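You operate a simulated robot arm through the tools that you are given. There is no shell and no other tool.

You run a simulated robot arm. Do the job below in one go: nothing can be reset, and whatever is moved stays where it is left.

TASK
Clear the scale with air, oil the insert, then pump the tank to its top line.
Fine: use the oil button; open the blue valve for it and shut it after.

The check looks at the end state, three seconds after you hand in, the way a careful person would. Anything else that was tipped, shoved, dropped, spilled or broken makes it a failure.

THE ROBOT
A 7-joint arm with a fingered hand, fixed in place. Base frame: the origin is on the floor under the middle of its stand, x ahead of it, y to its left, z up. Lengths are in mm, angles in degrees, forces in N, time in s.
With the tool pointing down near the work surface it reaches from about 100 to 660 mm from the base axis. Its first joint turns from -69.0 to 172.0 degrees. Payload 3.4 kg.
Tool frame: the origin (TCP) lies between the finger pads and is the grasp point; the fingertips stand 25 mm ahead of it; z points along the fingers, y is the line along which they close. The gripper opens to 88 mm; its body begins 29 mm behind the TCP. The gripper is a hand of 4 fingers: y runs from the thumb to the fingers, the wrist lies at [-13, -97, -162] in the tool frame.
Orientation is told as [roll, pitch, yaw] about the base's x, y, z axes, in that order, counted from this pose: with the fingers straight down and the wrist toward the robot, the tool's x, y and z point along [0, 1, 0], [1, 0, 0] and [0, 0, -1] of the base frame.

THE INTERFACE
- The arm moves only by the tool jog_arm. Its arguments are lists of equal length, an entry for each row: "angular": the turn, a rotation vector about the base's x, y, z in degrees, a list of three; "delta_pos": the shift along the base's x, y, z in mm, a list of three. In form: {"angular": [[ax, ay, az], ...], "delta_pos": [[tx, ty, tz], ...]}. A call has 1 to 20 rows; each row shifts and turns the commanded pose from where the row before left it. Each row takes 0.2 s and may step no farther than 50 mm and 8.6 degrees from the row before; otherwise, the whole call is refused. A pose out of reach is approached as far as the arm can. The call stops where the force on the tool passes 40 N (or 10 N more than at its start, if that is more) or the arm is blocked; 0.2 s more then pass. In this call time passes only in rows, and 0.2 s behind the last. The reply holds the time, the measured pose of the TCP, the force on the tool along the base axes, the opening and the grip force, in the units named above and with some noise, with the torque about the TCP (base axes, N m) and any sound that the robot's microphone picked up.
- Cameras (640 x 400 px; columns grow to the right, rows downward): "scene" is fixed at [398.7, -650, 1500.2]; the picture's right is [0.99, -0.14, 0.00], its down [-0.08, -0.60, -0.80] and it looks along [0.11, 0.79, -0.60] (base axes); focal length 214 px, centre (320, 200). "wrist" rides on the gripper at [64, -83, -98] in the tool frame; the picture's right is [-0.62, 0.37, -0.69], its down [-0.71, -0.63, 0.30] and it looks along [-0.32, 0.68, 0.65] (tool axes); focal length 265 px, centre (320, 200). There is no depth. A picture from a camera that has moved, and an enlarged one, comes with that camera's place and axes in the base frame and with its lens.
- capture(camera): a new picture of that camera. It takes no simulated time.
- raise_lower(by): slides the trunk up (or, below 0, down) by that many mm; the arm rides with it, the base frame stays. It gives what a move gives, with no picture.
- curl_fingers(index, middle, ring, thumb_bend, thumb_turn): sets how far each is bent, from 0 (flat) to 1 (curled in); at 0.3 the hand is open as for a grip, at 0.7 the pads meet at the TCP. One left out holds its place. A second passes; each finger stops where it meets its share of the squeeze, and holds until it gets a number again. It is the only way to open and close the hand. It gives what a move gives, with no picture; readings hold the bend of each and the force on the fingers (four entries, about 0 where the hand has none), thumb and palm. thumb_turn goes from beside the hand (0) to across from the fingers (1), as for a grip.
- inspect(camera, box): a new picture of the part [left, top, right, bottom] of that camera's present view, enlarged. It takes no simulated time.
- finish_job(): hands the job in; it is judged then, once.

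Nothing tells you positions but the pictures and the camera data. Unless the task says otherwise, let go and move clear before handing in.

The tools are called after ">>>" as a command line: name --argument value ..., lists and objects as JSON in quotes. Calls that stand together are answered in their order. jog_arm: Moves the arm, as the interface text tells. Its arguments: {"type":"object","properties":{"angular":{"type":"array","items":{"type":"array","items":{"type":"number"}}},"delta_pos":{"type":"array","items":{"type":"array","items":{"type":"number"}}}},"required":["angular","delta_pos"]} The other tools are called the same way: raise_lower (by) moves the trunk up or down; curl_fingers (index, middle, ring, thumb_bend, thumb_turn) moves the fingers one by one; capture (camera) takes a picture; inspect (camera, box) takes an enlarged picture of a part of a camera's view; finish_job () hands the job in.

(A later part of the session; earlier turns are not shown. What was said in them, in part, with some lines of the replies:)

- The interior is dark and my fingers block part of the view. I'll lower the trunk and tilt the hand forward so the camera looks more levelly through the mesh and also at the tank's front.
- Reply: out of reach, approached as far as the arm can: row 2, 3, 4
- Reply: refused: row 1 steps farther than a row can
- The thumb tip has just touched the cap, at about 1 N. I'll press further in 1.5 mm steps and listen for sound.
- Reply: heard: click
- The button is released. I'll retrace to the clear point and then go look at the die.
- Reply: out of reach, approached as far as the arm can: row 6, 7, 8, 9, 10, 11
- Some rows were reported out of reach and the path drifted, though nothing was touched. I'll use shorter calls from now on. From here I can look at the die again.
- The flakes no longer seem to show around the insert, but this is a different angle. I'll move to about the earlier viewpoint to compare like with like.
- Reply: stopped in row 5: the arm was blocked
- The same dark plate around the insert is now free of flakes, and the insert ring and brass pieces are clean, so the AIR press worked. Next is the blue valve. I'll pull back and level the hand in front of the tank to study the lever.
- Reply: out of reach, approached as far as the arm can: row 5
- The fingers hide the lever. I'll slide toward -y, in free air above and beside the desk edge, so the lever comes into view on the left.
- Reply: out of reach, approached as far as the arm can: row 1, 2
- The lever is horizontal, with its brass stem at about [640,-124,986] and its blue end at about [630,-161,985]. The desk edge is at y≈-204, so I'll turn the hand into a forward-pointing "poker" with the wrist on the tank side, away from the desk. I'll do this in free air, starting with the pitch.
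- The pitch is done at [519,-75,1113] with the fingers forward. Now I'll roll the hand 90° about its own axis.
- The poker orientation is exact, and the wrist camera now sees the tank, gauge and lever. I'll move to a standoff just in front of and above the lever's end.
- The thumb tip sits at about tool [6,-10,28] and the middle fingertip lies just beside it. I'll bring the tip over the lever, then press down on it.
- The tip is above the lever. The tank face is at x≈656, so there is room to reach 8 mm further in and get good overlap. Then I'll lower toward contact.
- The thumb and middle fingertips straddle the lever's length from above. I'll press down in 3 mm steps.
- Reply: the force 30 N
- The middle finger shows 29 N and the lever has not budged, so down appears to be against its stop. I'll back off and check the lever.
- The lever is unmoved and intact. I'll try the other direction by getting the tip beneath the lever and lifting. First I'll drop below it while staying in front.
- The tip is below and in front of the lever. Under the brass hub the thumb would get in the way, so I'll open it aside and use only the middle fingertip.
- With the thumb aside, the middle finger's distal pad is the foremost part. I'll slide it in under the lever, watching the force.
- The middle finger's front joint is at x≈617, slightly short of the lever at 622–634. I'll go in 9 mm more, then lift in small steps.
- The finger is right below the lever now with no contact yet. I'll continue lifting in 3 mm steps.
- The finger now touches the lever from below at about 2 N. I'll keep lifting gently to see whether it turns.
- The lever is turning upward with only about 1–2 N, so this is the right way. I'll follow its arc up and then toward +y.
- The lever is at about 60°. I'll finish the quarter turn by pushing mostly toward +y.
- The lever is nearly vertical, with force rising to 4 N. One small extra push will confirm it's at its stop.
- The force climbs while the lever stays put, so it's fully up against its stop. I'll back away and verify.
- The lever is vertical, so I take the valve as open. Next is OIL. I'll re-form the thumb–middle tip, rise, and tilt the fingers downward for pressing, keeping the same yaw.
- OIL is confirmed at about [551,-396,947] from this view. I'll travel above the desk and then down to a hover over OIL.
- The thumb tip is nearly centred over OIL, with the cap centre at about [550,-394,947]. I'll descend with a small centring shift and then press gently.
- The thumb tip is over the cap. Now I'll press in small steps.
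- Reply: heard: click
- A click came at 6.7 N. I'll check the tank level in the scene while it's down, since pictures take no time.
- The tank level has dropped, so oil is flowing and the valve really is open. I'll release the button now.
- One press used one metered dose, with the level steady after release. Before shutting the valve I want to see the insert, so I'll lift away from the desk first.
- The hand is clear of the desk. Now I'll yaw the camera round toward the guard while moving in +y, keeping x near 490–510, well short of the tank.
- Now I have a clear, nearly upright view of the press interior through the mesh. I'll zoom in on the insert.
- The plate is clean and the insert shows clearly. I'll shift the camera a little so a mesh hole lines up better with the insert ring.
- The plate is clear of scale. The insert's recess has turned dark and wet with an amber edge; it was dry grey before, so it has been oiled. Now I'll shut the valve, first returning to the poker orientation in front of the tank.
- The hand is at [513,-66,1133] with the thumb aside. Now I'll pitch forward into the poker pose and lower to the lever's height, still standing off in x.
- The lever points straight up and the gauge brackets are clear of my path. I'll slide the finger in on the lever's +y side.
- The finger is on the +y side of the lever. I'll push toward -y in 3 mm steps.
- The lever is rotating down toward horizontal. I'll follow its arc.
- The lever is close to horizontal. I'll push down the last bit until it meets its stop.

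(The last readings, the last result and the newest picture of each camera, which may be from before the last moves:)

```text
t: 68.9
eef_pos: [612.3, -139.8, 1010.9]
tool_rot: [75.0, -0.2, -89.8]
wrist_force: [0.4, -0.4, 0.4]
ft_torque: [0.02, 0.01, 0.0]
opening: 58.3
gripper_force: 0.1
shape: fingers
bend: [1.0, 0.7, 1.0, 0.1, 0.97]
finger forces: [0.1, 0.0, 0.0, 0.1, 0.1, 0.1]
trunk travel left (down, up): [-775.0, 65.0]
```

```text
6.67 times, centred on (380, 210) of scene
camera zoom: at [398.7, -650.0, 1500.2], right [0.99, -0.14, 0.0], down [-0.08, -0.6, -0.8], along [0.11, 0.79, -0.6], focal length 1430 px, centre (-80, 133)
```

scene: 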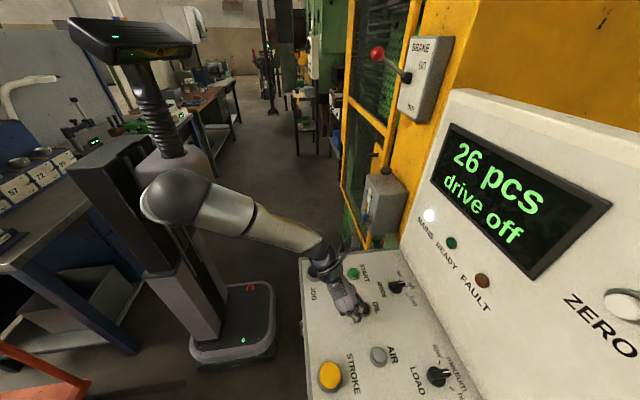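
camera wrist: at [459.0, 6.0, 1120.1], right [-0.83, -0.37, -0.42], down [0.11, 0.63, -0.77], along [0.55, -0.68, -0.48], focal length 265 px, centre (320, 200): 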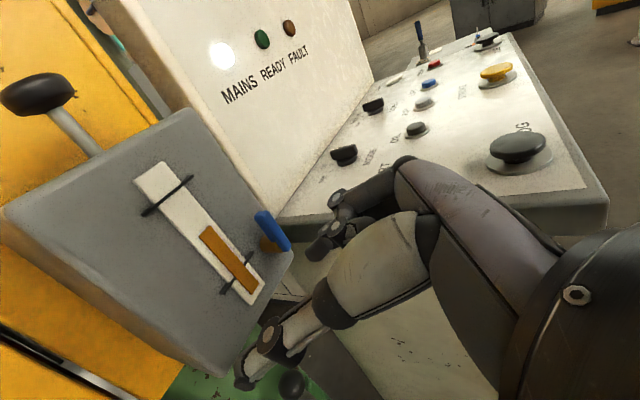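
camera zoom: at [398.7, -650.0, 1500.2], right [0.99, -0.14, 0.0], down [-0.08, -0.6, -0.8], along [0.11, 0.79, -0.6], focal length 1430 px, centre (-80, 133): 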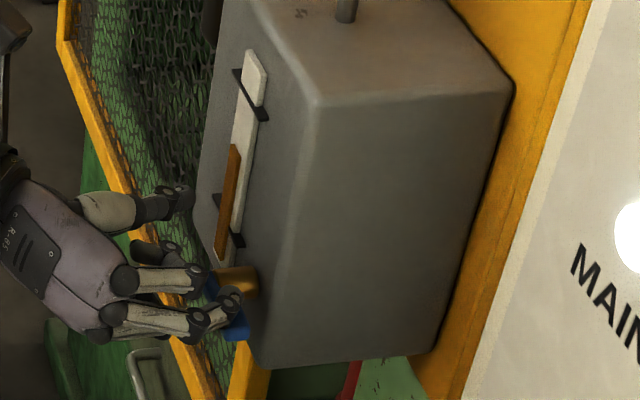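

>>> jog_arm --angular '[[0, 0, 0], [0, 0, 0], [0, 0, 0]]' --delta_pos '[[0, -3, -2], [0, -2, -2], [0, 0, -1.5]]'

>>> inspect --camera "wrist" --box '[180, 150, 360, 290]'

```text
t: 69.7
eef_pos: [611.1, -143.4, 1007.5]
tool_rot: [75.5, -0.2, -89.8]
wrist_force: [4.7, 0.3, 12.0]
ft_torque: [-0.04, -0.33, 0.01]
opening: 58.3
gripper_force: 6.3
shape: fingers
bend: [1.0, 0.7, 1.0, 0.1, 0.97]
finger forces: [0.0, 12.1, 0.0, 0.1, 0.1, 0.0]
trunk travel left (down, up): [-775.0, 65.0]
```

```text
2.86 times, centred on (270, 220) of wrist
camera zoom: at [532.0, -59.3, 1095.3], right [-0.83, -0.37, -0.42], down [0.11, 0.63, -0.77], along [0.55, -0.68, -0.48], focal length 758 px, centre (463, 143)
```

zoom: 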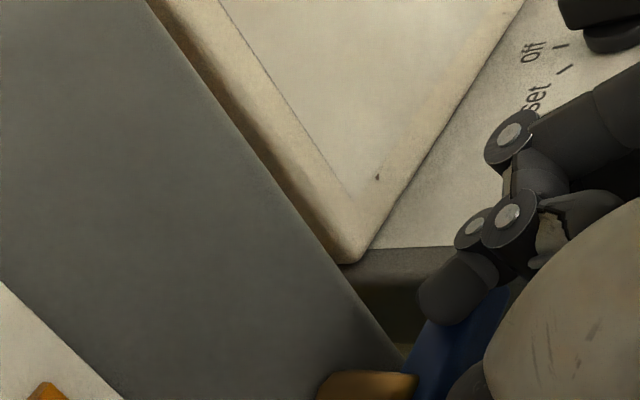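

The lever stops solidly, at 12 N and the same height as before, so it's back at its original shut position. I'll back away and confirm.

>>> jog_arm --angular '[[0, 0, 0], [0, 0, 0], [0, 0, 0]]' --delta_pos '[[0, 0, 12], [-5, 0, 12], [-45, 0, 15]]'

>>> capture --camera "wrist"

>>> inspect --camera "scene" --box '[340, 160, 420, 240]'

```text
t: 70.5
eef_pos: [558.8, -145.9, 1046.0]
tool_rot: [75.0, -0.2, -89.8]
wrist_force: [0.2, -0.1, -0.5]
ft_torque: [0.0, -0.02, 0.01]
opening: 58.3
gripper_force: 0.0
shape: fingers
bend: [1.0, 0.7, 1.0, 0.1, 0.97]
finger forces: [0.1, 0.0, 0.0, 0.0, 0.1, 0.0]
trunk travel left (down, up): [-775.0, 65.0]
```

```text
taken
camera wrist: at [480.0, -61.2, 1134.0], right [-0.83, -0.37, -0.42], down [0.11, 0.63, -0.77], along [0.55, -0.68, -0.48], focal length 265 px, centre (320, 200)
```

wrist: 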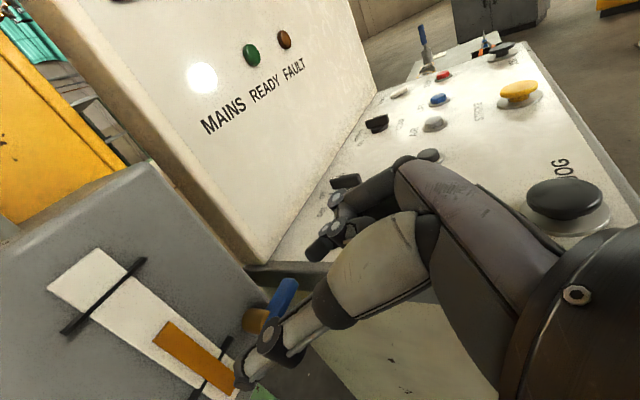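

```text
5.00 times, centred on (380, 200) of scene
camera zoom: at [398.7, -650.0, 1500.2], right [0.99, -0.14, 0.0], down [-0.08, -0.6, -0.8], along [0.11, 0.79, -0.6], focal length 1072 px, centre (20, 200)
```

zoom: 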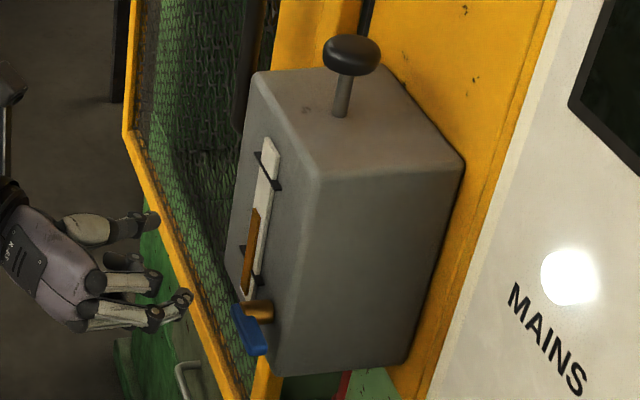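

The valve is shut, with the lever horizontal exactly as at the start. Now the pump: the knob on its rod sits at about [690,-82,1164] above the tank top (z≈1115). I'll rise well clear first, then re-orient the fingers downward.

>>> jog_arm --angular '[[0, 0, 0], [0, 0, 0], [0, 0, 0], [0, 0, 0]]' --delta_pos '[[-12, 5, 40], [-8, 5, 40], [-4, 5, 40], [-4, 5, 40]]'

>>> curl_fingers --thumb_bend 0.7

```text
t: 71.5
eef_pos: [533.9, -124.4, 1206.3]
tool_rot: [74.9, -0.2, -89.8]
wrist_force: [-1.0, 0.3, 0.6]
ft_torque: [0.02, 0.01, 0.01]
opening: 58.5
gripper_force: 0.1
shape: fingers
bend: [1.0, 0.7, 1.0, 0.1, 0.97]
finger forces: [0.1, 0.1, 0.0, 0.1, 0.1, 0.1]
trunk travel left (down, up): [-775.0, 65.0]
```

```text
t: 72.5
eef_pos: [534.9, -124.7, 1205.5]
tool_rot: [75.0, -0.2, -89.8]
wrist_force: [-0.1, -0.3, -0.6]
ft_torque: [0.02, 0.01, -0.03]
opening: 36.7
gripper_force: 0.0
shape: fingers
bend: [1.0, 0.7, 1.0, 0.7, 0.97]
finger forces: [0.0, 0.0, 0.1, 0.0, 0.0, 0.0]
trunk travel left (down, up): [-775.0, 65.0]
```

>>> jog_arm --angular '[[-7.25, 0, 1.94], [-7.25, 0, 1.94], [-7.25, 0, 1.94], [-7.25, 0, 1.94], [-7.25, 0, 1.94], [-7.25, 0, 1.94], [-7.25, 0, 1.94], [-7.25, 0, 1.94], [-7.25, 0, 1.94], [-7.25, 0, 1.94], [-7.25, 0, 1.94], [-7.25, 0, 1.94]]' --delta_pos '[[0, 3, 2], [0, 3, 2], [0, 3, 2], [0, 3, 2], [0, 3, 2], [0, 3, 2], [0, 3, 2], [0, 3, 2], [0, 3, 2], [0, 3, 2], [0, 3, 2], [0, 3, 2]]'

>>> capture --camera "scene"

```text
t: 75.1
eef_pos: [534.3, -88.9, 1228.9]
tool_rot: [-1.6, -74.9, 1.7]
wrist_force: [0.0, 0.4, -0.1]
ft_torque: [-0.03, 0.03, -0.02]
opening: 36.6
gripper_force: 0.1
shape: fingers
bend: [1.0, 0.7, 1.0, 0.7, 0.97]
finger forces: [0.0, 0.1, 0.0, 0.0, 0.0, 0.0]
trunk travel left (down, up): [-775.0, 65.0]
```

```text
taken
```

scene: 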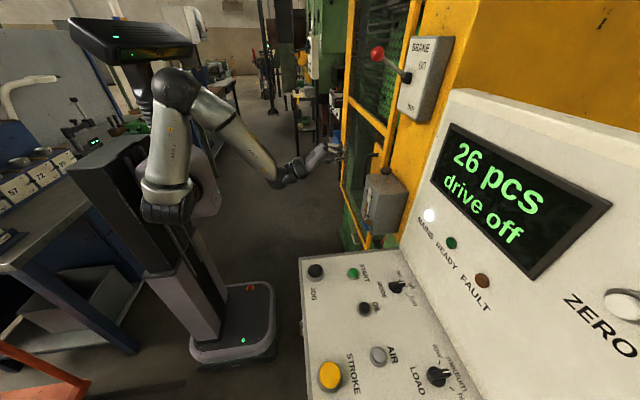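

Next I'll tilt the fingers downward to about 33° from vertical, still standing off and above the knob's height.

>>> jog_arm --angular '[[0, 7, 0], [0, 7, 0], [0, 7, 0], [0, 7, 0], [0, 7, 0], [0, 7, 0]]' --delta_pos '[[5, 0, 3], [5, 0, 3], [5, 0, 3], [5, 0, 3], [5, 0, 3], [5, 0, 3]]'

>>> raise_lower --by 55

>>> capture --camera "wrist"

>>> capture --camera "scene"

```text
t: 76.5
eef_pos: [562.0, -87.5, 1247.0]
tool_rot: [-0.2, -32.9, 0.5]
wrist_force: [0.3, -0.8, -0.2]
ft_torque: [0.01, -0.02, 0.01]
opening: 36.7
gripper_force: 0.0
shape: fingers
bend: [1.0, 0.7, 1.0, 0.7, 0.97]
finger forces: [0.0, 0.0, 0.0, 0.0, 0.0, 0.0]
trunk travel left (down, up): [-775.0, 65.0]
```

```text
t: 77.5
eef_pos: [563.0, -89.4, 1301.3]
tool_rot: [-0.2, -32.9, 0.3]
wrist_force: [0.3, -0.3, -0.5]
ft_torque: [0.0, 0.0, -0.02]
opening: 36.6
gripper_force: 0.1
shape: fingers
bend: [1.0, 0.7, 1.0, 0.7, 0.97]
finger forces: [0.0, 0.0, 0.0, 0.1, 0.0, 0.0]
trunk travel left (down, up): [-830.0, 10.0]
```

```text
taken
camera wrist: at [438.7, -23.9, 1338.8], right [-0.06, -0.62, 0.78], down [-0.36, -0.72, -0.6], along [0.93, -0.32, -0.18], focal length 265 px, centre (320, 200)
```

wrist: 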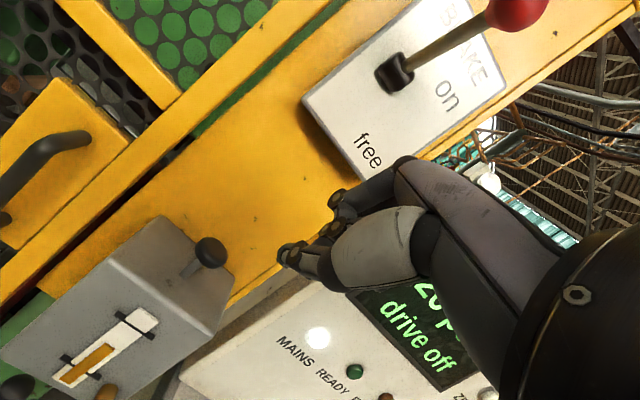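

```text
taken
```

scene: 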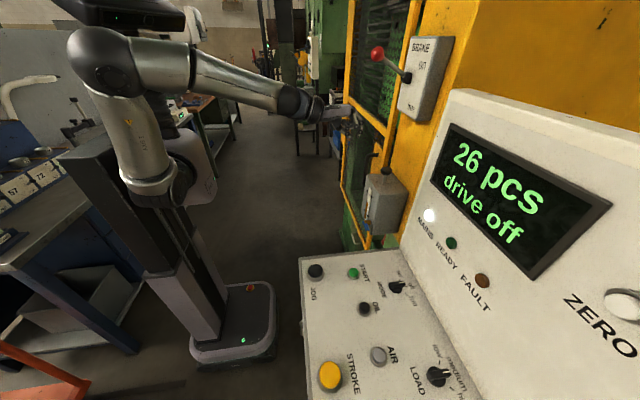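

The knob centre is at about [692,-82,1162] with its top near 1172. The brake ball is at about [612,-63,1468], well above my hand. I'll move in over the knob, staying high.

>>> jog_arm --angular '[[0, 0, 0], [0, 0, 0], [0, 0, 0], [0, 0, 0]]' --delta_pos '[[30, 0, -10], [30, 0, -10], [30, 0, -10], [32, 1, -10]]'

>>> capture --camera "wrist"

>>> inspect --camera "scene" --box '[340, 100, 440, 200]'

```text
t: 78.5
eef_pos: [686.2, -87.0, 1260.2]
tool_rot: [-0.2, -32.9, 0.4]
wrist_force: [0.1, 0.2, -0.2]
ft_torque: [-0.02, 0.04, 0.02]
opening: 36.8
gripper_force: 0.0
shape: fingers
bend: [1.0, 0.7, 1.0, 0.7, 0.97]
finger forces: [0.0, 0.0, 0.0, 0.0, 0.0, 0.0]
trunk travel left (down, up): [-830.0, 10.0]
```

```text
taken
camera wrist: at [562.3, -21.9, 1298.8], right [-0.06, -0.62, 0.78], down [-0.36, -0.72, -0.59], along [0.93, -0.32, -0.18], focal length 265 px, centre (320, 200)
```

wrist: 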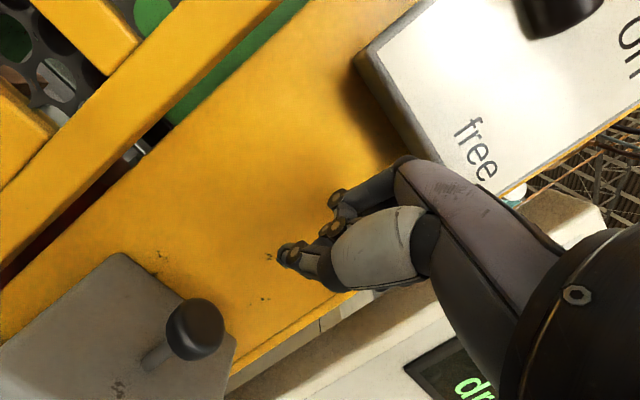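

```text
4.00 times, centred on (390, 150) of scene
camera zoom: at [398.7, -650.0, 1500.2], right [0.99, -0.14, 0.0], down [-0.08, -0.6, -0.8], along [0.11, 0.79, -0.6], focal length 858 px, centre (40, 400)
```

zoom: 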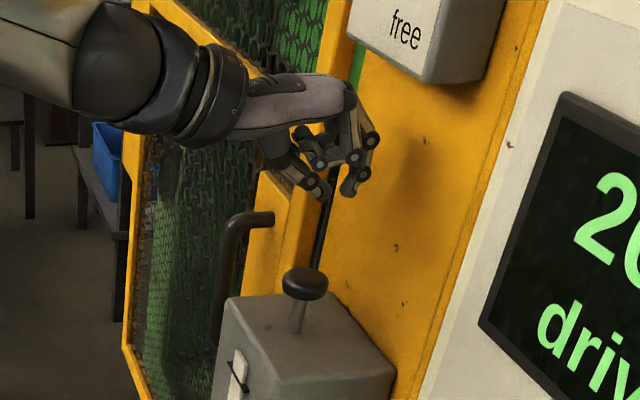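

The thumb tip lines up directly above the knob. I'll descend to just above it.

>>> jog_arm --angular '[[0, 0, 0], [0, 0, 0], [0, 0, 0], [0, 0, 0]]' --delta_pos '[[0, 0, -14], [0, 0, -14], [0, 0, -12], [0, 0, -8]]'

>>> inspect --camera "scene" --box '[350, 140, 414, 210]'

>>> inspect --camera "wrist" --box '[180, 180, 360, 330]'

```text
t: 79.5
eef_pos: [684.7, -87.5, 1212.7]
tool_rot: [-0.2, -32.9, 0.3]
wrist_force: [0.1, -0.5, 0.3]
ft_torque: [0.01, 0.03, 0.0]
opening: 36.5
gripper_force: 0.0
shape: fingers
bend: [1.0, 0.7, 1.0, 0.7, 0.97]
finger forces: [0.0, 0.2, 0.0, 0.1, 0.0, 0.1]
trunk travel left (down, up): [-830.0, 10.0]
```

```text
5.71 times, centred on (382, 175) of scene
camera zoom: at [398.7, -650.0, 1500.2], right [0.99, -0.14, 0.0], down [-0.08, -0.6, -0.8], along [0.11, 0.79, -0.6], focal length 1226 px, centre (-34, 343)
```

zoom: 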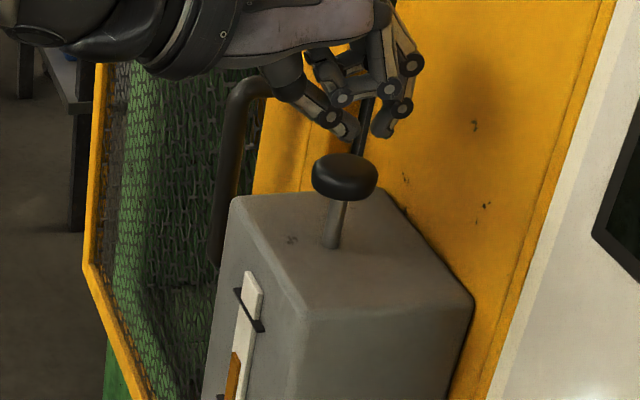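

```text
2.67 times, centred on (270, 255) of wrist
camera zoom: at [559.9, -21.7, 1250.7], right [-0.06, -0.62, 0.78], down [-0.36, -0.72, -0.6], along [0.93, -0.32, -0.18], focal length 708 px, centre (453, 53)
```

zoom: 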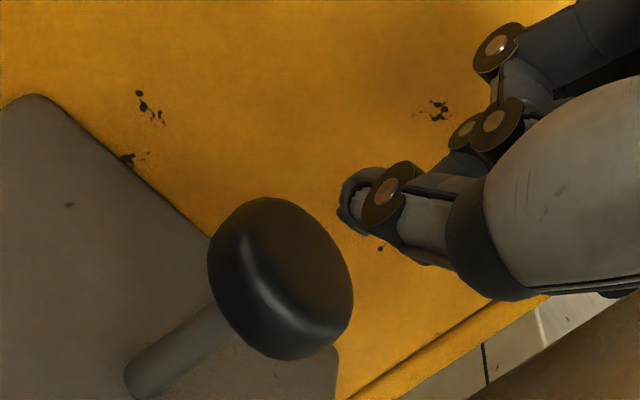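

The tip is about 10 mm above the knob and centred. I'll press down in steps and watch the force.

>>> jog_arm --angular '[[0, 0, 0], [0, 0, 0], [0, 0, 0], [0, 0, 0]]' --delta_pos '[[0, 0, -4], [0, 0, -4], [0, 0, -3], [0, 0, -3]]'

>>> inspect --camera "scene" --box '[350, 140, 414, 240]'

```text
t: 80.5
eef_pos: [684.4, -88.0, 1199.9]
tool_rot: [-0.2, -33.0, 0.5]
wrist_force: [0.5, -0.2, 0.7]
ft_torque: [0.0, 0.03, 0.01]
opening: 36.5
gripper_force: 0.1
shape: fingers
bend: [1.0, 0.7, 1.0, 0.7, 0.97]
finger forces: [0.0, 0.0, 0.1, 0.0, 0.4, 0.0]
trunk travel left (down, up): [-830.0, 10.0]
```

```text
4.00 times, centred on (382, 190) of scene
camera zoom: at [398.7, -650.0, 1500.2], right [0.99, -0.14, 0.0], down [-0.08, -0.6, -0.8], along [0.11, 0.79, -0.6], focal length 858 px, centre (72, 240)
```

zoom: 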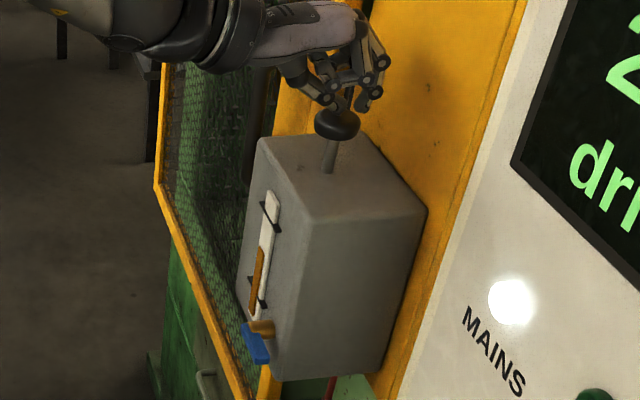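

The tip just touches the knob. Now I'll push the plunger down and watch force and gauge.

>>> jog_arm --angular '[[0, 0, 0], [0, 0, 0], [0, 0, 0], [0, 0, 0]]' --delta_pos '[[0, 0, -3], [0, 0, -3], [0, 0, -3], [0, 0, -3]]'

>>> inspect --camera "scene" --box '[350, 140, 414, 240]'

```text
t: 81.5
eef_pos: [684.3, -89.1, 1187.8]
tool_rot: [-0.1, -32.9, 0.5]
wrist_force: [-0.7, -0.2, 2.7]
ft_torque: [0.0, 0.0, -0.01]
opening: 36.0
gripper_force: 1.0
shape: fingers
bend: [1.0, 0.7, 1.0, 0.71, 0.98]
finger forces: [0.0, 0.0, 0.0, 0.0, 2.3, 0.1]
trunk travel left (down, up): [-830.0, 10.0]
```

```text
4.00 times, centred on (382, 190) of scene
camera zoom: at [398.7, -650.0, 1500.2], right [0.99, -0.14, 0.0], down [-0.08, -0.6, -0.8], along [0.11, 0.79, -0.6], focal length 858 px, centre (72, 240)
```

zoom: 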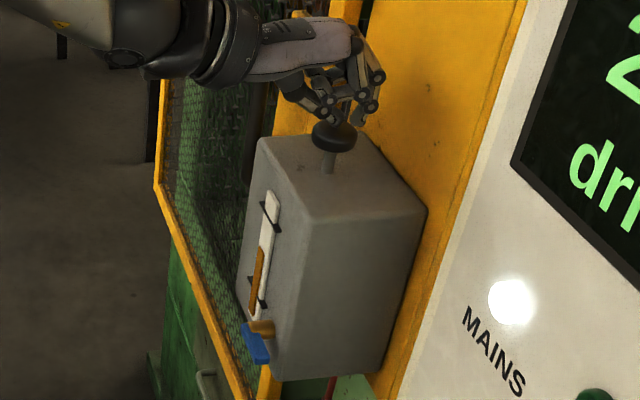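

The plunger moves easily at about 2.5 N. I'll continue down.

>>> jog_arm --angular '[[0, 0, 0], [0, 0, 0], [0, 0, 0], [0, 0, 0]]' --delta_pos '[[0, 0, -3], [0, 0, -3], [0, 0, -3], [0, 0, -3]]'

>>> inspect --camera "scene" --box '[350, 160, 400, 220]'

```text
t: 82.5
eef_pos: [683.9, -87.3, 1176.4]
tool_rot: [-0.1, -33.1, 0.5]
wrist_force: [-1.0, 0.5, 3.6]
ft_torque: [0.02, -0.02, 0.01]
opening: 35.3
gripper_force: 2.2
shape: fingers
bend: [1.0, 0.7, 1.0, 0.72, 0.98]
finger forces: [0.0, 0.0, 0.0, 0.0, 3.8, 0.1]
trunk travel left (down, up): [-830.0, 10.0]
```

```text
6.67 times, centred on (375, 190) of scene
camera zoom: at [398.7, -650.0, 1500.2], right [0.99, -0.14, 0.0], down [-0.08, -0.6, -0.8], along [0.11, 0.79, -0.6], focal length 1430 px, centre (-47, 267)
```

zoom: 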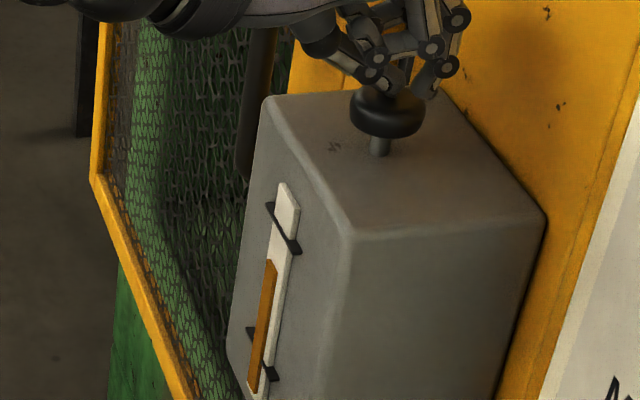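

The gauge rises as I push. I'll continue in small steps and check the level against the top line each time.

>>> jog_arm --angular '[[0, 0, 0], [0, 0, 0]]' --delta_pos '[[0, 0, -3], [0, 0, -3]]'

>>> inspect --camera "scene" --box '[350, 180, 390, 220]'

```text
t: 83.1
eef_pos: [684.0, -88.6, 1170.9]
tool_rot: [-0.3, -33.1, 0.5]
wrist_force: [-1.6, 0.1, 5.6]
ft_torque: [0.05, -0.05, 0.0]
opening: 34.8
gripper_force: 2.8
shape: fingers
bend: [1.0, 0.7, 1.0, 0.73, 0.98]
finger forces: [0.0, 0.1, 0.0, 0.0, 6.1, 0.0]
trunk travel left (down, up): [-830.0, 10.0]
```

```text
10.00 times, centred on (370, 200) of scene
camera zoom: at [398.7, -650.0, 1500.2], right [0.99, -0.14, 0.0], down [-0.08, -0.6, -0.8], along [0.11, 0.79, -0.6], focal length 2145 px, centre (-180, 200)
```

zoom: 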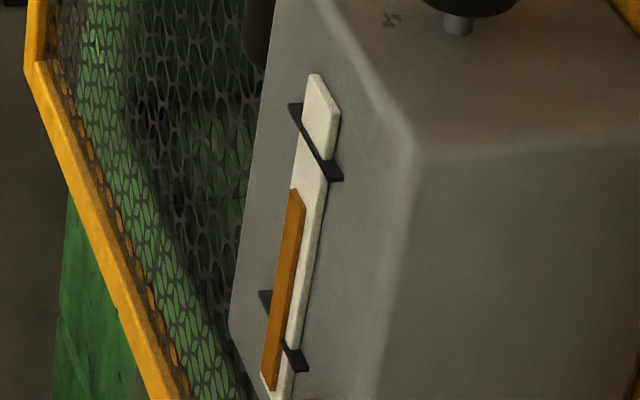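

>>> jog_arm --angular '[[0, 0, 0], [0, 0, 0]]' --delta_pos '[[0, 0, -2.5], [0, 0, -2.5]]'

>>> inspect --camera "scene" --box '[350, 160, 414, 200]'

>>> inspect --camera "scene" --box '[350, 180, 390, 220]'

```text
t: 83.7
eef_pos: [682.8, -88.4, 1167.5]
tool_rot: [-0.2, -33.2, 0.3]
wrist_force: [-1.3, -0.4, 11.2]
ft_torque: [0.07, -0.11, 0.01]
opening: 33.5
gripper_force: 5.4
shape: fingers
bend: [1.0, 0.7, 1.0, 0.75, 0.98]
finger forces: [0.0, 2.0, 0.0, 0.0, 8.9, 0.1]
trunk travel left (down, up): [-830.0, 10.0]
```

```text
10.00 times, centred on (382, 180) of scene
camera zoom: at [398.7, -650.0, 1500.2], right [0.99, -0.14, 0.0], down [-0.08, -0.6, -0.8], along [0.11, 0.79, -0.6], focal length 2145 px, centre (-300, 400)
```

zoom: 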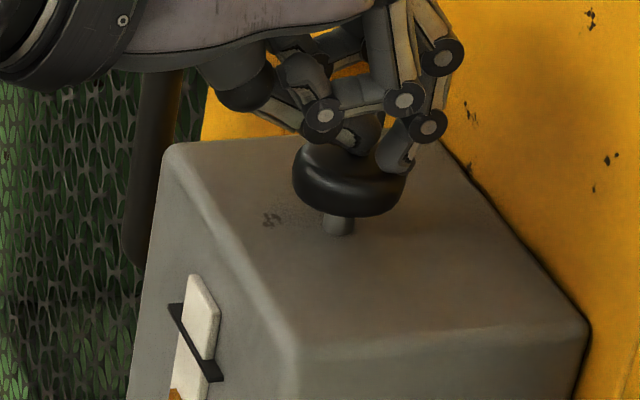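

```text
10.00 times, centred on (370, 200) of scene
camera zoom: at [398.7, -650.0, 1500.2], right [0.99, -0.14, 0.0], down [-0.08, -0.6, -0.8], along [0.11, 0.79, -0.6], focal length 2145 px, centre (-180, 200)
```

zoom: 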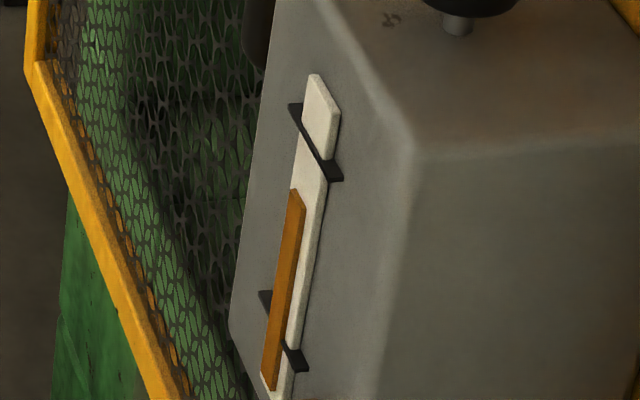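

The plunger is at its bottom, with force rising and the knob still. One stroke raises the level by about one step. I'll release upward and see whether it springs back.

>>> jog_arm --angular '[[0, 0, 0], [0, 0, 0], [0, 0, 0], [0, 0, 0]]' --delta_pos '[[0, 0, 9], [0, 0, 12], [0, 0, 12], [0, 0, 10]]'

>>> inspect --camera "scene" --box '[350, 150, 414, 190]'

>>> inspect --camera "scene" --box '[350, 180, 390, 220]'

```text
t: 84.7
eef_pos: [684.0, -87.1, 1208.1]
tool_rot: [-0.1, -32.7, 0.4]
wrist_force: [-0.9, 0.5, -0.7]
ft_torque: [-0.02, 0.02, -0.01]
opening: 36.4
gripper_force: 0.0
shape: fingers
bend: [1.0, 0.7, 1.0, 0.7, 0.98]
finger forces: [0.1, 0.1, 0.1, 0.1, 0.0, 0.0]
trunk travel left (down, up): [-830.0, 10.0]
```

```text
10.00 times, centred on (382, 170) of scene
camera zoom: at [398.7, -650.0, 1500.2], right [0.99, -0.14, 0.0], down [-0.08, -0.6, -0.8], along [0.11, 0.79, -0.6], focal length 2145 px, centre (-300, 500)
```

zoom: 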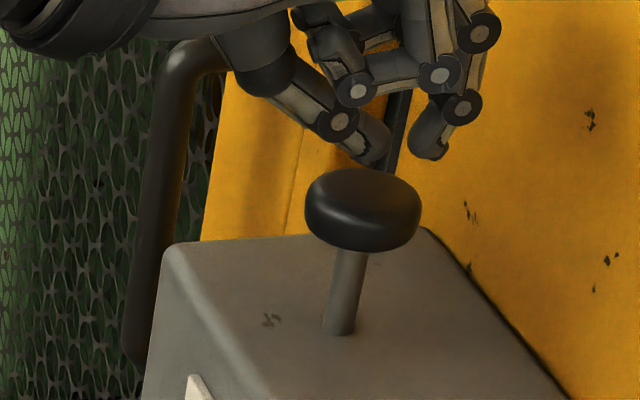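

```text
10.00 times, centred on (370, 200) of scene
camera zoom: at [398.7, -650.0, 1500.2], right [0.99, -0.14, 0.0], down [-0.08, -0.6, -0.8], along [0.11, 0.79, -0.6], focal length 2145 px, centre (-180, 200)
```

zoom: 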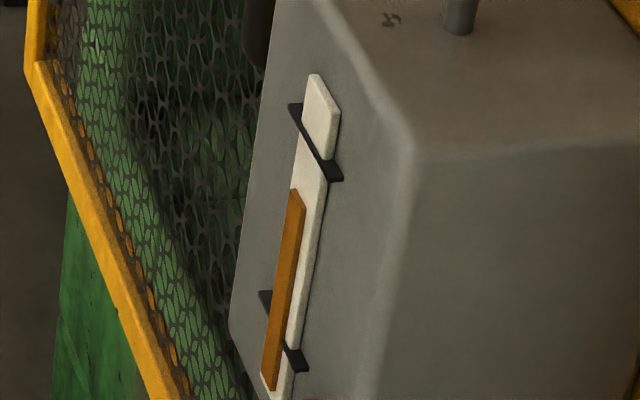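

The knob springs back and the level holds, so each stroke adds one step. I'll do a second full stroke.

>>> jog_arm --angular '[[0, 0, 0], [0, 0, 0], [0, 0, 0], [0, 0, 0], [0, 0, 0], [0, 0, 0], [0, 0, 0]]' --delta_pos '[[0, 0, -6], [0, 0, -5], [0, 0, -5], [0, 0, -5], [0, 0, -5], [0, 0, -5], [0, 0, -5]]'

>>> inspect --camera "scene" --box '[350, 180, 390, 220]'

```text
t: 86.3
eef_pos: [682.6, -88.0, 1173.1]
tool_rot: [-0.2, -33.0, 0.4]
wrist_force: [-1.1, -1.5, 4.7]
ft_torque: [0.03, -0.04, 0.01]
opening: 35.2
gripper_force: 2.2
shape: fingers
bend: [1.0, 0.7, 1.0, 0.72, 0.98]
finger forces: [0.0, 0.0, 0.1, 0.0, 4.8, 0.0]
trunk travel left (down, up): [-830.0, 10.0]
```

```text
10.00 times, centred on (370, 200) of scene
camera zoom: at [398.7, -650.0, 1500.2], right [0.99, -0.14, 0.0], down [-0.08, -0.6, -0.8], along [0.11, 0.79, -0.6], focal length 2145 px, centre (-180, 200)
```

zoom: 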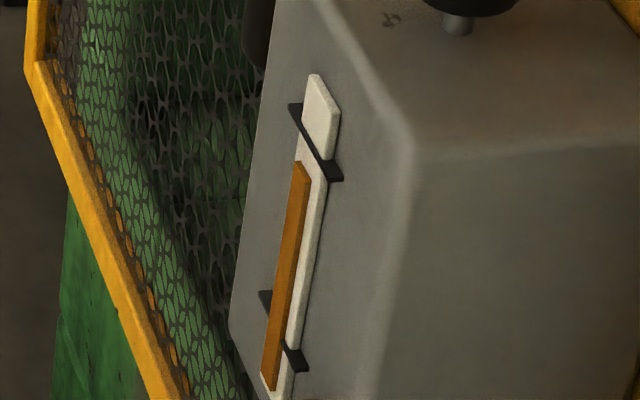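

The level is now one step below the top line. I'll release and do a third stroke, then check carefully.

>>> jog_arm --angular '[[0, 0, 0], [0, 0, 0], [0, 0, 0], [0, 0, 0]]' --delta_pos '[[0, 0, 8], [0, 0, 9], [0, 0, 9], [0, 0, 9]]'

>>> inspect --camera "scene" --box '[355, 185, 375, 205]'

>>> inspect --camera "scene" --box '[350, 150, 414, 190]'

```text
t: 87.3
eef_pos: [683.0, -87.8, 1205.0]
tool_rot: [-0.2, -32.8, 0.3]
wrist_force: [0.0, 0.3, 0.7]
ft_torque: [0.02, 0.02, 0.03]
opening: 36.3
gripper_force: 0.0
shape: fingers
bend: [1.0, 0.7, 1.0, 0.7, 0.98]
finger forces: [0.0, 0.0, 0.0, 0.0, 0.0, 0.0]
trunk travel left (down, up): [-830.0, 10.0]
```

```text
16.00 times, centred on (365, 195) of scene
camera zoom: at [398.7, -650.0, 1500.2], right [0.99, -0.14, 0.0], down [-0.08, -0.6, -0.8], along [0.11, 0.79, -0.6], focal length 3432 px, centre (-400, 280)
```

zoom: 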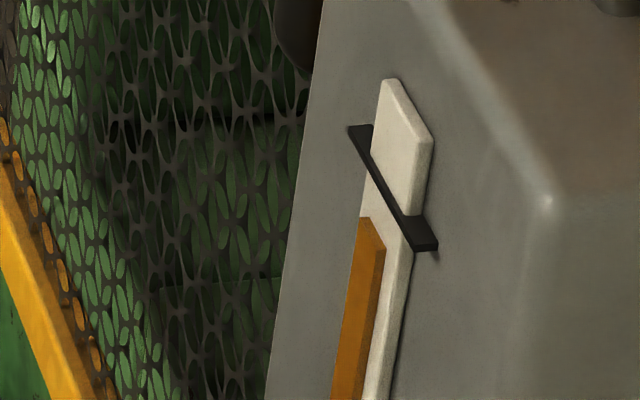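

```text
10.00 times, centred on (382, 170) of scene
camera zoom: at [398.7, -650.0, 1500.2], right [0.99, -0.14, 0.0], down [-0.08, -0.6, -0.8], along [0.11, 0.79, -0.6], focal length 2145 px, centre (-300, 500)
```

zoom: 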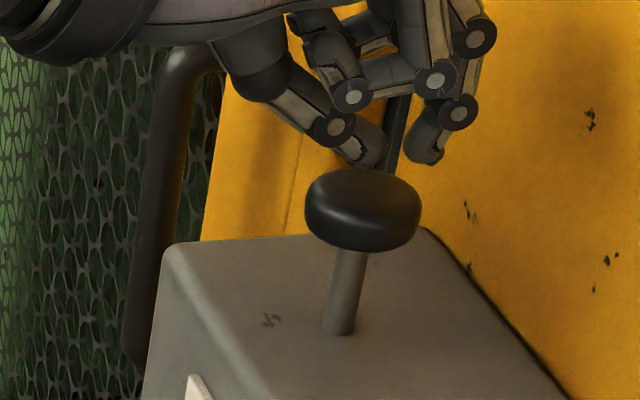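

Each stroke raises the level about 12 mm. By my estimate the current level is about one stroke below the top line, so I'll do the third stroke.

>>> jog_arm --angular '[[0, 0, 0], [0, 0, 0], [0, 0, 0], [0, 0, 0], [0, 0, 0], [0, 0, 0], [0, 0, 0]]' --delta_pos '[[0, 0, -5], [0, 0, -5], [0, 0, -5], [0, 0, -5], [0, 0, -5], [0, 0, -4], [0, 0, -3]]'

>>> inspect --camera "scene" --box '[355, 185, 375, 205]'

```text
t: 88.9
eef_pos: [683.4, -87.7, 1173.7]
tool_rot: [-0.2, -33.1, 0.4]
wrist_force: [-0.7, -0.4, 5.1]
ft_torque: [0.0, -0.03, 0.01]
opening: 35.3
gripper_force: 2.3
shape: fingers
bend: [1.0, 0.7, 1.0, 0.72, 0.98]
finger forces: [0.1, 0.0, 0.0, 0.0, 4.2, 0.0]
trunk travel left (down, up): [-830.0, 10.0]
```

```text
16.00 times, centred on (365, 195) of scene
camera zoom: at [398.7, -650.0, 1500.2], right [0.99, -0.14, 0.0], down [-0.08, -0.6, -0.8], along [0.11, 0.79, -0.6], focal length 3432 px, centre (-400, 280)
```

zoom: 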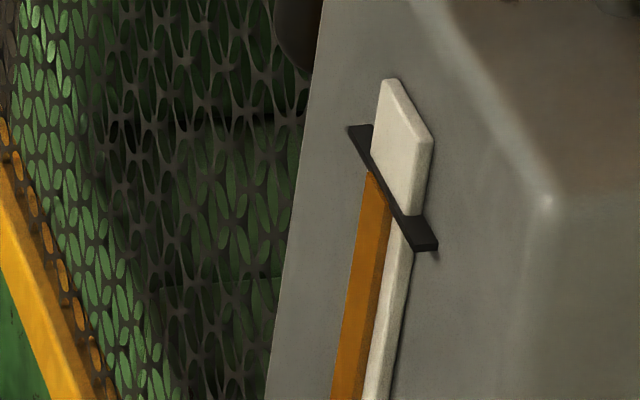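

The oil bar now reaches the top line's mark. I'll release, retreat straight up and back, and check the gauge head-on.

>>> jog_arm --angular '[[0, 0, 0], [0, 0, 0], [0, 0, 0], [0, 0, 0], [0, 0, 0]]' --delta_pos '[[0, 0, 10], [0, 0, 15], [0, 0, 15], [0, 0, 20], [0, 0, 25]]'

>>> jog_arm --angular '[[0, 0, 0], [0, 0, 0], [0, 0, 0], [0, 0, 0]]' --delta_pos '[[-35, 0, 0], [-35, 0, 0], [-35, 0, 0], [-30, -5, 0]]'

>>> capture --camera "wrist"

>>> inspect --camera "scene" --box '[340, 150, 420, 240]'

```text
t: 90.1
eef_pos: [685.7, -86.9, 1258.2]
tool_rot: [-0.3, -33.0, 0.3]
wrist_force: [-0.2, -0.2, 0.5]
ft_torque: [0.03, 0.01, -0.02]
opening: 36.4
gripper_force: 0.0
shape: fingers
bend: [1.0, 0.7, 1.0, 0.7, 0.98]
finger forces: [0.0, 0.0, 0.0, 0.0, 0.0, 0.1]
trunk travel left (down, up): [-830.0, 10.0]
```

```text
t: 91.1
eef_pos: [563.9, -90.9, 1261.8]
tool_rot: [1.8, -35.2, 0.2]
wrist_force: [0.3, -0.1, -0.5]
ft_torque: [0.02, 0.04, 0.02]
opening: 36.3
gripper_force: 0.1
shape: fingers
bend: [1.0, 0.7, 1.0, 0.7, 0.98]
finger forces: [0.0, 0.1, 0.0, 0.1, 0.1, 0.0]
out of reach, approached as far as the arm can: row 4
trunk travel left (down, up): [-830.0, 10.0]
```

```text
taken
camera wrist: at [438.3, -28.8, 1295.1], right [-0.09, -0.64, 0.76], down [-0.32, -0.71, -0.63], along [0.94, -0.3, -0.15], focal length 265 px, centre (320, 200)
```

wrist: 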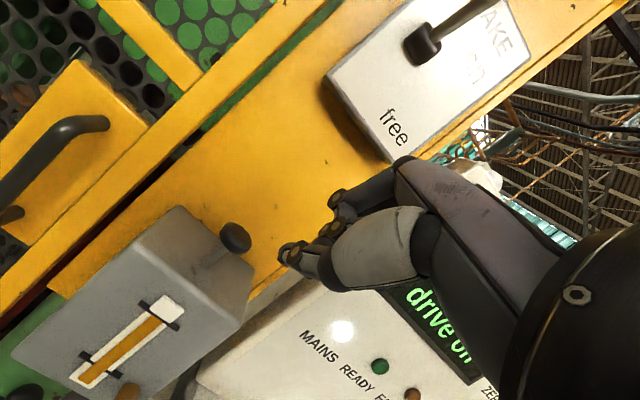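

```text
4.44 times, centred on (380, 195) of scene
camera zoom: at [398.7, -650.0, 1500.2], right [0.99, -0.14, 0.0], down [-0.08, -0.6, -0.8], along [0.11, 0.79, -0.6], focal length 953 px, centre (53, 222)
```

zoom: 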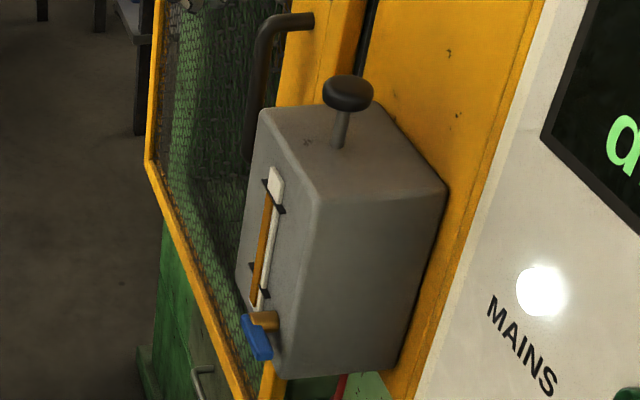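

>>> inspect --camera "wrist" --box '[60, 280, 200, 390]'

>>> jog_arm --angular '[[0, 0, 0], [0, 0, 0]]' --delta_pos '[[-5, -30, 0], [-5, -30, 0]]'

```text
3.64 times, centred on (130, 335) of wrist
camera zoom: at [438.3, -28.8, 1295.1], right [-0.09, -0.64, 0.76], down [-0.32, -0.71, -0.63], along [0.94, -0.3, -0.15], focal length 965 px, centre (1011, -291)
```

zoom: 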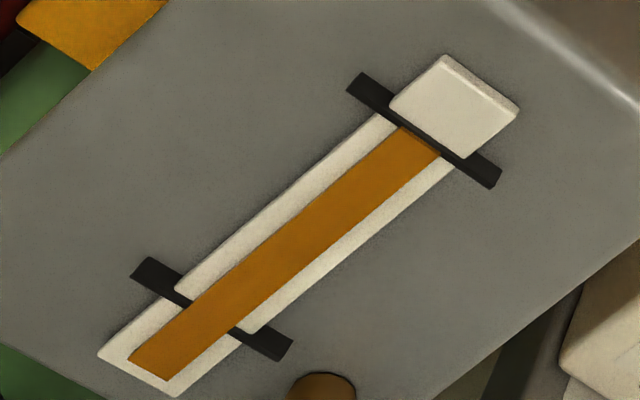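

```text
t: 91.7
eef_pos: [540.3, -153.1, 1257.1]
tool_rot: [-0.1, -32.8, 0.3]
wrist_force: [0.9, -0.8, -0.7]
ft_torque: [0.0, 0.02, -0.01]
opening: 36.2
gripper_force: 0.0
shape: fingers
bend: [1.0, 0.7, 1.0, 0.7, 0.98]
finger forces: [0.1, 0.1, 0.0, 0.1, 0.0, 0.0]
trunk travel left (down, up): [-830.0, 10.0]
```

From above, the oil bar's top sits right on the upper line. I'll lower the trunk for a level, head-on check.

>>> raise_lower --by -150

>>> capture --camera "wrist"

```text
t: 93.4
eef_pos: [539.7, -152.0, 1108.7]
tool_rot: [-0.2, -32.9, 0.5]
wrist_force: [-0.1, 0.3, 0.3]
ft_torque: [-0.01, -0.02, 0.02]
opening: 36.3
gripper_force: 0.1
shape: fingers
bend: [1.0, 0.7, 1.0, 0.7, 0.98]
finger forces: [0.1, 0.0, 0.0, 0.1, 0.1, 0.1]
trunk travel left (down, up): [-680.0, 160.0]
```

```text
taken
camera wrist: at [416.1, -87.1, 1146.1], right [-0.06, -0.62, 0.78], down [-0.36, -0.72, -0.6], along [0.93, -0.32, -0.18], focal length 265 px, centre (320, 200)
```

wrist: 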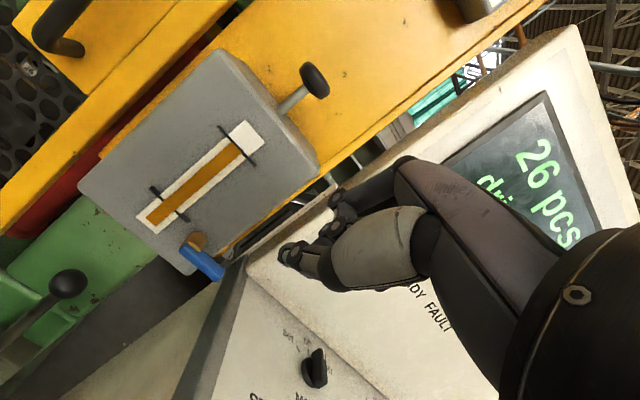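

>>> inspect --camera "wrist" --box '[190, 110, 280, 166]'

>>> inspect --camera "wrist" --box '[120, 100, 280, 290]'

>>> capture --camera "scene"

```text
7.11 times, centred on (235, 138) of wrist
camera zoom: at [416.1, -87.1, 1146.1], right [-0.06, -0.62, 0.78], down [-0.36, -0.72, -0.6], along [0.93, -0.32, -0.18], focal length 1887 px, centre (924, 641)
```

zoom: 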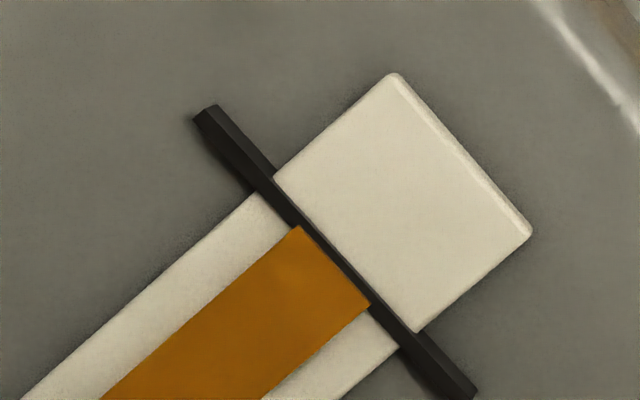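

```text
2.11 times, centred on (200, 195) of wrist
camera zoom: at [416.1, -87.1, 1146.1], right [-0.06, -0.62, 0.78], down [-0.36, -0.72, -0.6], along [0.93, -0.32, -0.18], focal length 559 px, centre (573, 210)
```

zoom: 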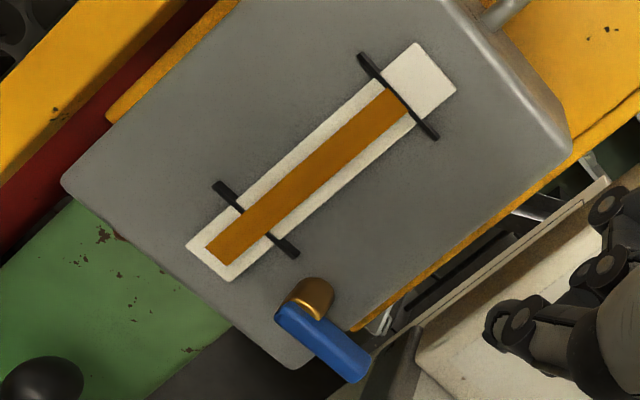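

```text
taken
```

scene: 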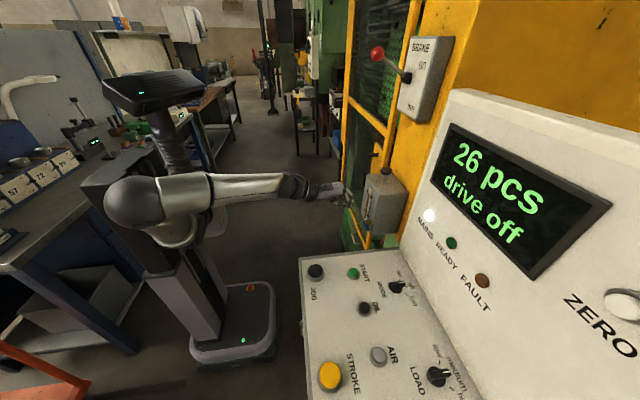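

Head-on, the oil's top edge meets the upper line exactly, the blue lever is horizontal (shut) and the pump knob is back up. For a last check I'll look once more at the insert from a safe distance.

>>> jog_arm --angular '[[0, 0, 2.5], [0, 0, 2.5], [0, 0, 2.5], [0, 0, 2.5], [0, 0, 2.5], [0, 0, 2.5], [0, 0, 2.5], [0, 0, 2.5]]' --delta_pos '[[-8, 45, 6], [-8, 45, 6], [-8, 45, 6], [-8, 45, 6], [0, 45, 6], [0, 45, 6], [0, 45, 6], [0, 45, 6]]'

>>> capture --camera "wrist"

```text
t: 95.2
eef_pos: [506.6, 209.2, 1154.7]
tool_rot: [-0.2, -32.8, 20.4]
wrist_force: [0.0, -0.3, 0.9]
ft_torque: [-0.01, 0.02, -0.01]
opening: 36.4
gripper_force: 0.2
shape: fingers
bend: [1.0, 0.7, 1.0, 0.7, 0.98]
finger forces: [0.1, 0.1, 0.1, 0.0, 0.0, 0.1]
trunk travel left (down, up): [-680.0, 160.0]
```

```text
taken
camera wrist: at [368.1, 227.8, 1192.2], right [0.15, -0.6, 0.78], down [-0.09, -0.8, -0.59], along [0.98, 0.02, -0.18], focal length 265 px, centre (320, 200)
```

wrist: 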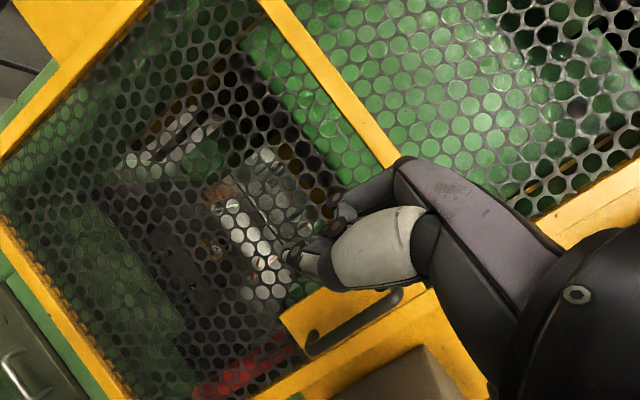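

>>> inspect --camera "wrist" --box '[180, 210, 280, 272]'

>>> jog_arm --angular '[[0, 0, 0]]' --delta_pos '[[0, 14, 10]]'

>>> inspect --camera "wrist" --box '[180, 210, 280, 272]'

>>> jog_arm --angular '[[0, 0, 0]]' --delta_pos '[[0, 14, 12]]'

>>> inspect --camera "wrist" --box '[180, 210, 280, 272]'

```text
6.40 times, centred on (230, 241) of wrist
camera zoom: at [368.1, 227.8, 1192.2], right [0.15, -0.6, 0.78], down [-0.09, -0.8, -0.59], along [0.98, 0.02, -0.18], focal length 1699 px, centre (896, -62)
```

zoom: 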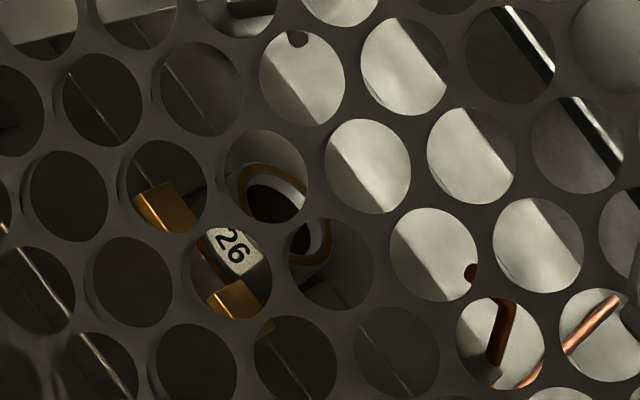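

```text
t: 95.6
eef_pos: [507.9, 222.1, 1166.0]
tool_rot: [-0.2, -32.9, 20.3]
wrist_force: [0.1, 1.2, 0.5]
ft_torque: [0.02, 0.02, 0.0]
opening: 36.3
gripper_force: 0.1
shape: fingers
bend: [1.0, 0.7, 1.0, 0.7, 0.98]
finger forces: [0.0, 0.1, 0.0, 0.0, 0.0, 0.1]
trunk travel left (down, up): [-680.0, 160.0]
```

```text
6.40 times, centred on (230, 241) of wrist
camera zoom: at [368.8, 241.1, 1203.1], right [0.15, -0.6, 0.78], down [-0.09, -0.8, -0.6], along [0.98, 0.02, -0.18], focal length 1699 px, centre (896, -62)
```

zoom: 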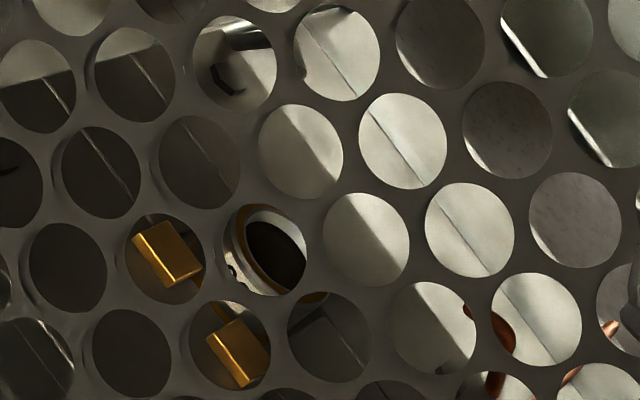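

```text
t: 96.0
eef_pos: [507.2, 236.9, 1178.1]
tool_rot: [-0.4, -32.9, 20.6]
wrist_force: [0.3, 0.4, -0.3]
ft_torque: [0.02, -0.01, 0.0]
opening: 36.3
gripper_force: 0.0
shape: fingers
bend: [1.0, 0.7, 1.0, 0.7, 0.98]
finger forces: [0.1, 0.0, 0.1, 0.1, 0.0, 0.0]
trunk travel left (down, up): [-680.0, 160.0]
```

```text
6.40 times, centred on (230, 241) of wrist
camera zoom: at [368.8, 255.4, 1215.5], right [0.15, -0.6, 0.78], down [-0.09, -0.8, -0.59], along [0.98, 0.02, -0.18], focal length 1699 px, centre (896, -62)
```

zoom: 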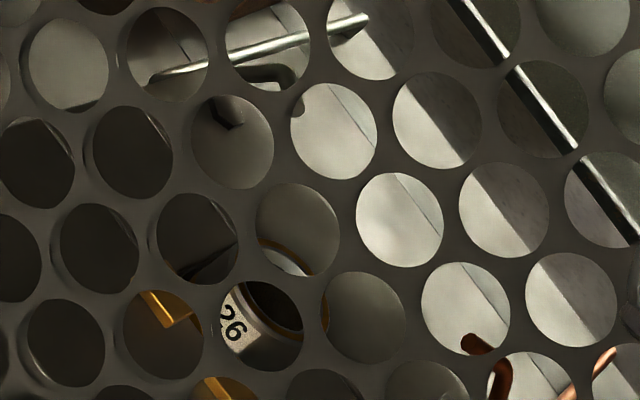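

The insert and plate are free of scale, the recess is dark with oil, and everything else is as it was. I'll draw the hand back clear of the machine and take a last overview.

>>> jog_arm --angular '[[0, 0, 0], [0, 0, 0], [0, 0, 0]]' --delta_pos '[[-30, -15, 10], [-30, -15, 10], [-30, -15, 10]]'

>>> capture --camera "scene"

>>> inspect --camera "scene" --box '[340, 150, 420, 240]'

>>> inspect --camera "scene" --box '[290, 240, 490, 400]'

```text
t: 96.8
eef_pos: [417.9, 188.4, 1208.9]
tool_rot: [-0.3, -33.0, 20.4]
wrist_force: [0.0, 0.5, -0.8]
ft_torque: [-0.02, 0.04, 0.03]
opening: 36.5
gripper_force: 0.1
shape: fingers
bend: [1.0, 0.7, 1.0, 0.7, 0.98]
finger forces: [0.1, 0.0, 0.0, 0.0, 0.1, 0.0]
trunk travel left (down, up): [-680.0, 160.0]
```

```text
taken
```

scene: 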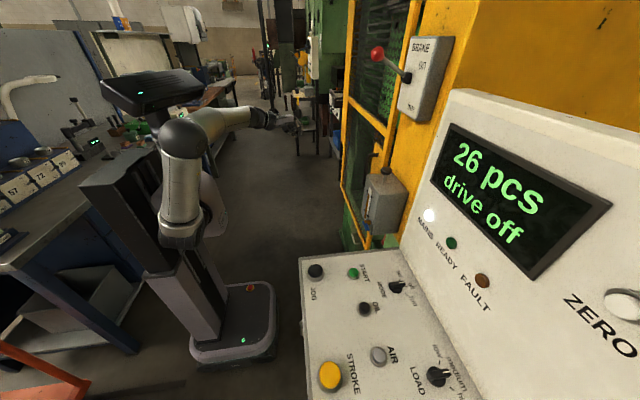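

```text
4.44 times, centred on (380, 195) of scene
camera zoom: at [398.7, -650.0, 1500.2], right [0.99, -0.14, 0.0], down [-0.08, -0.6, -0.8], along [0.11, 0.79, -0.6], focal length 953 px, centre (53, 222)
```

zoom: 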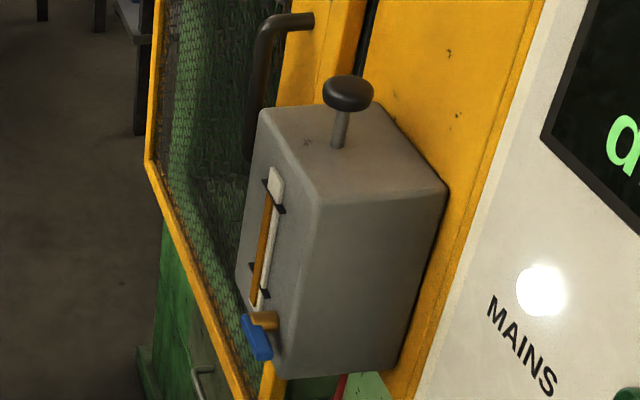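

```text
2.50 times, centred on (390, 320) of scene
camera zoom: at [398.7, -650.0, 1500.2], right [0.99, -0.14, 0.0], down [-0.08, -0.6, -0.8], along [0.11, 0.79, -0.6], focal length 536 px, centre (145, -100)
```

zoom: 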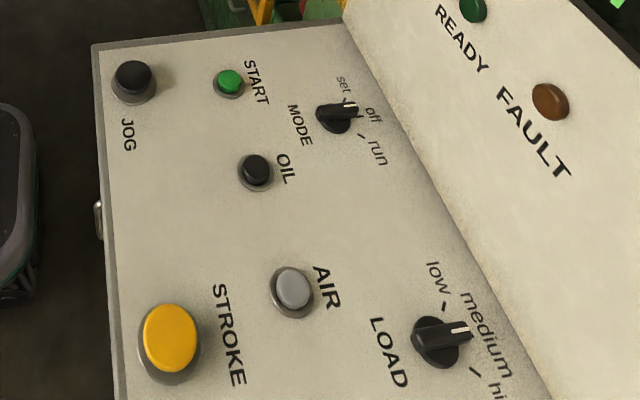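

The scale is blown clear and the insert oiled. The blue valve is shut again, the tank stands at its top line, and the controls are as they were. The hand is clear of the machine, so I'm handing in.

>>> finish_job

```text
The job is handed in.
```

I cleared the scale with air, oiled the insert and pumped the tank to its top line, then handed the job in.

- **Air:** I pressed and held AIR once. The dark flakes around the insert labelled 26 are gone in every view I had through the mesh.
- **Oil:** I opened the blue valve by turning its lever up, pressed OIL once, and the tank level dropped by one dose. The insert's recess then looked dark and wet. I only saw it through the mesh, so the drop in tank level is the stronger evidence that oil was delivered.
- **Valve:** I turned the lever back to horizontal, its starting position, and it is against its stop.
- **Tank:** Three strokes of the pump knob brought the oil up to the upper line. I checked the gauge head-on.

While finding which way the valve opens, I pressed the lever down against its stop with about 30 N. It did not move and showed no damage. The other controls look unchanged, and the hand is clear of the machine.
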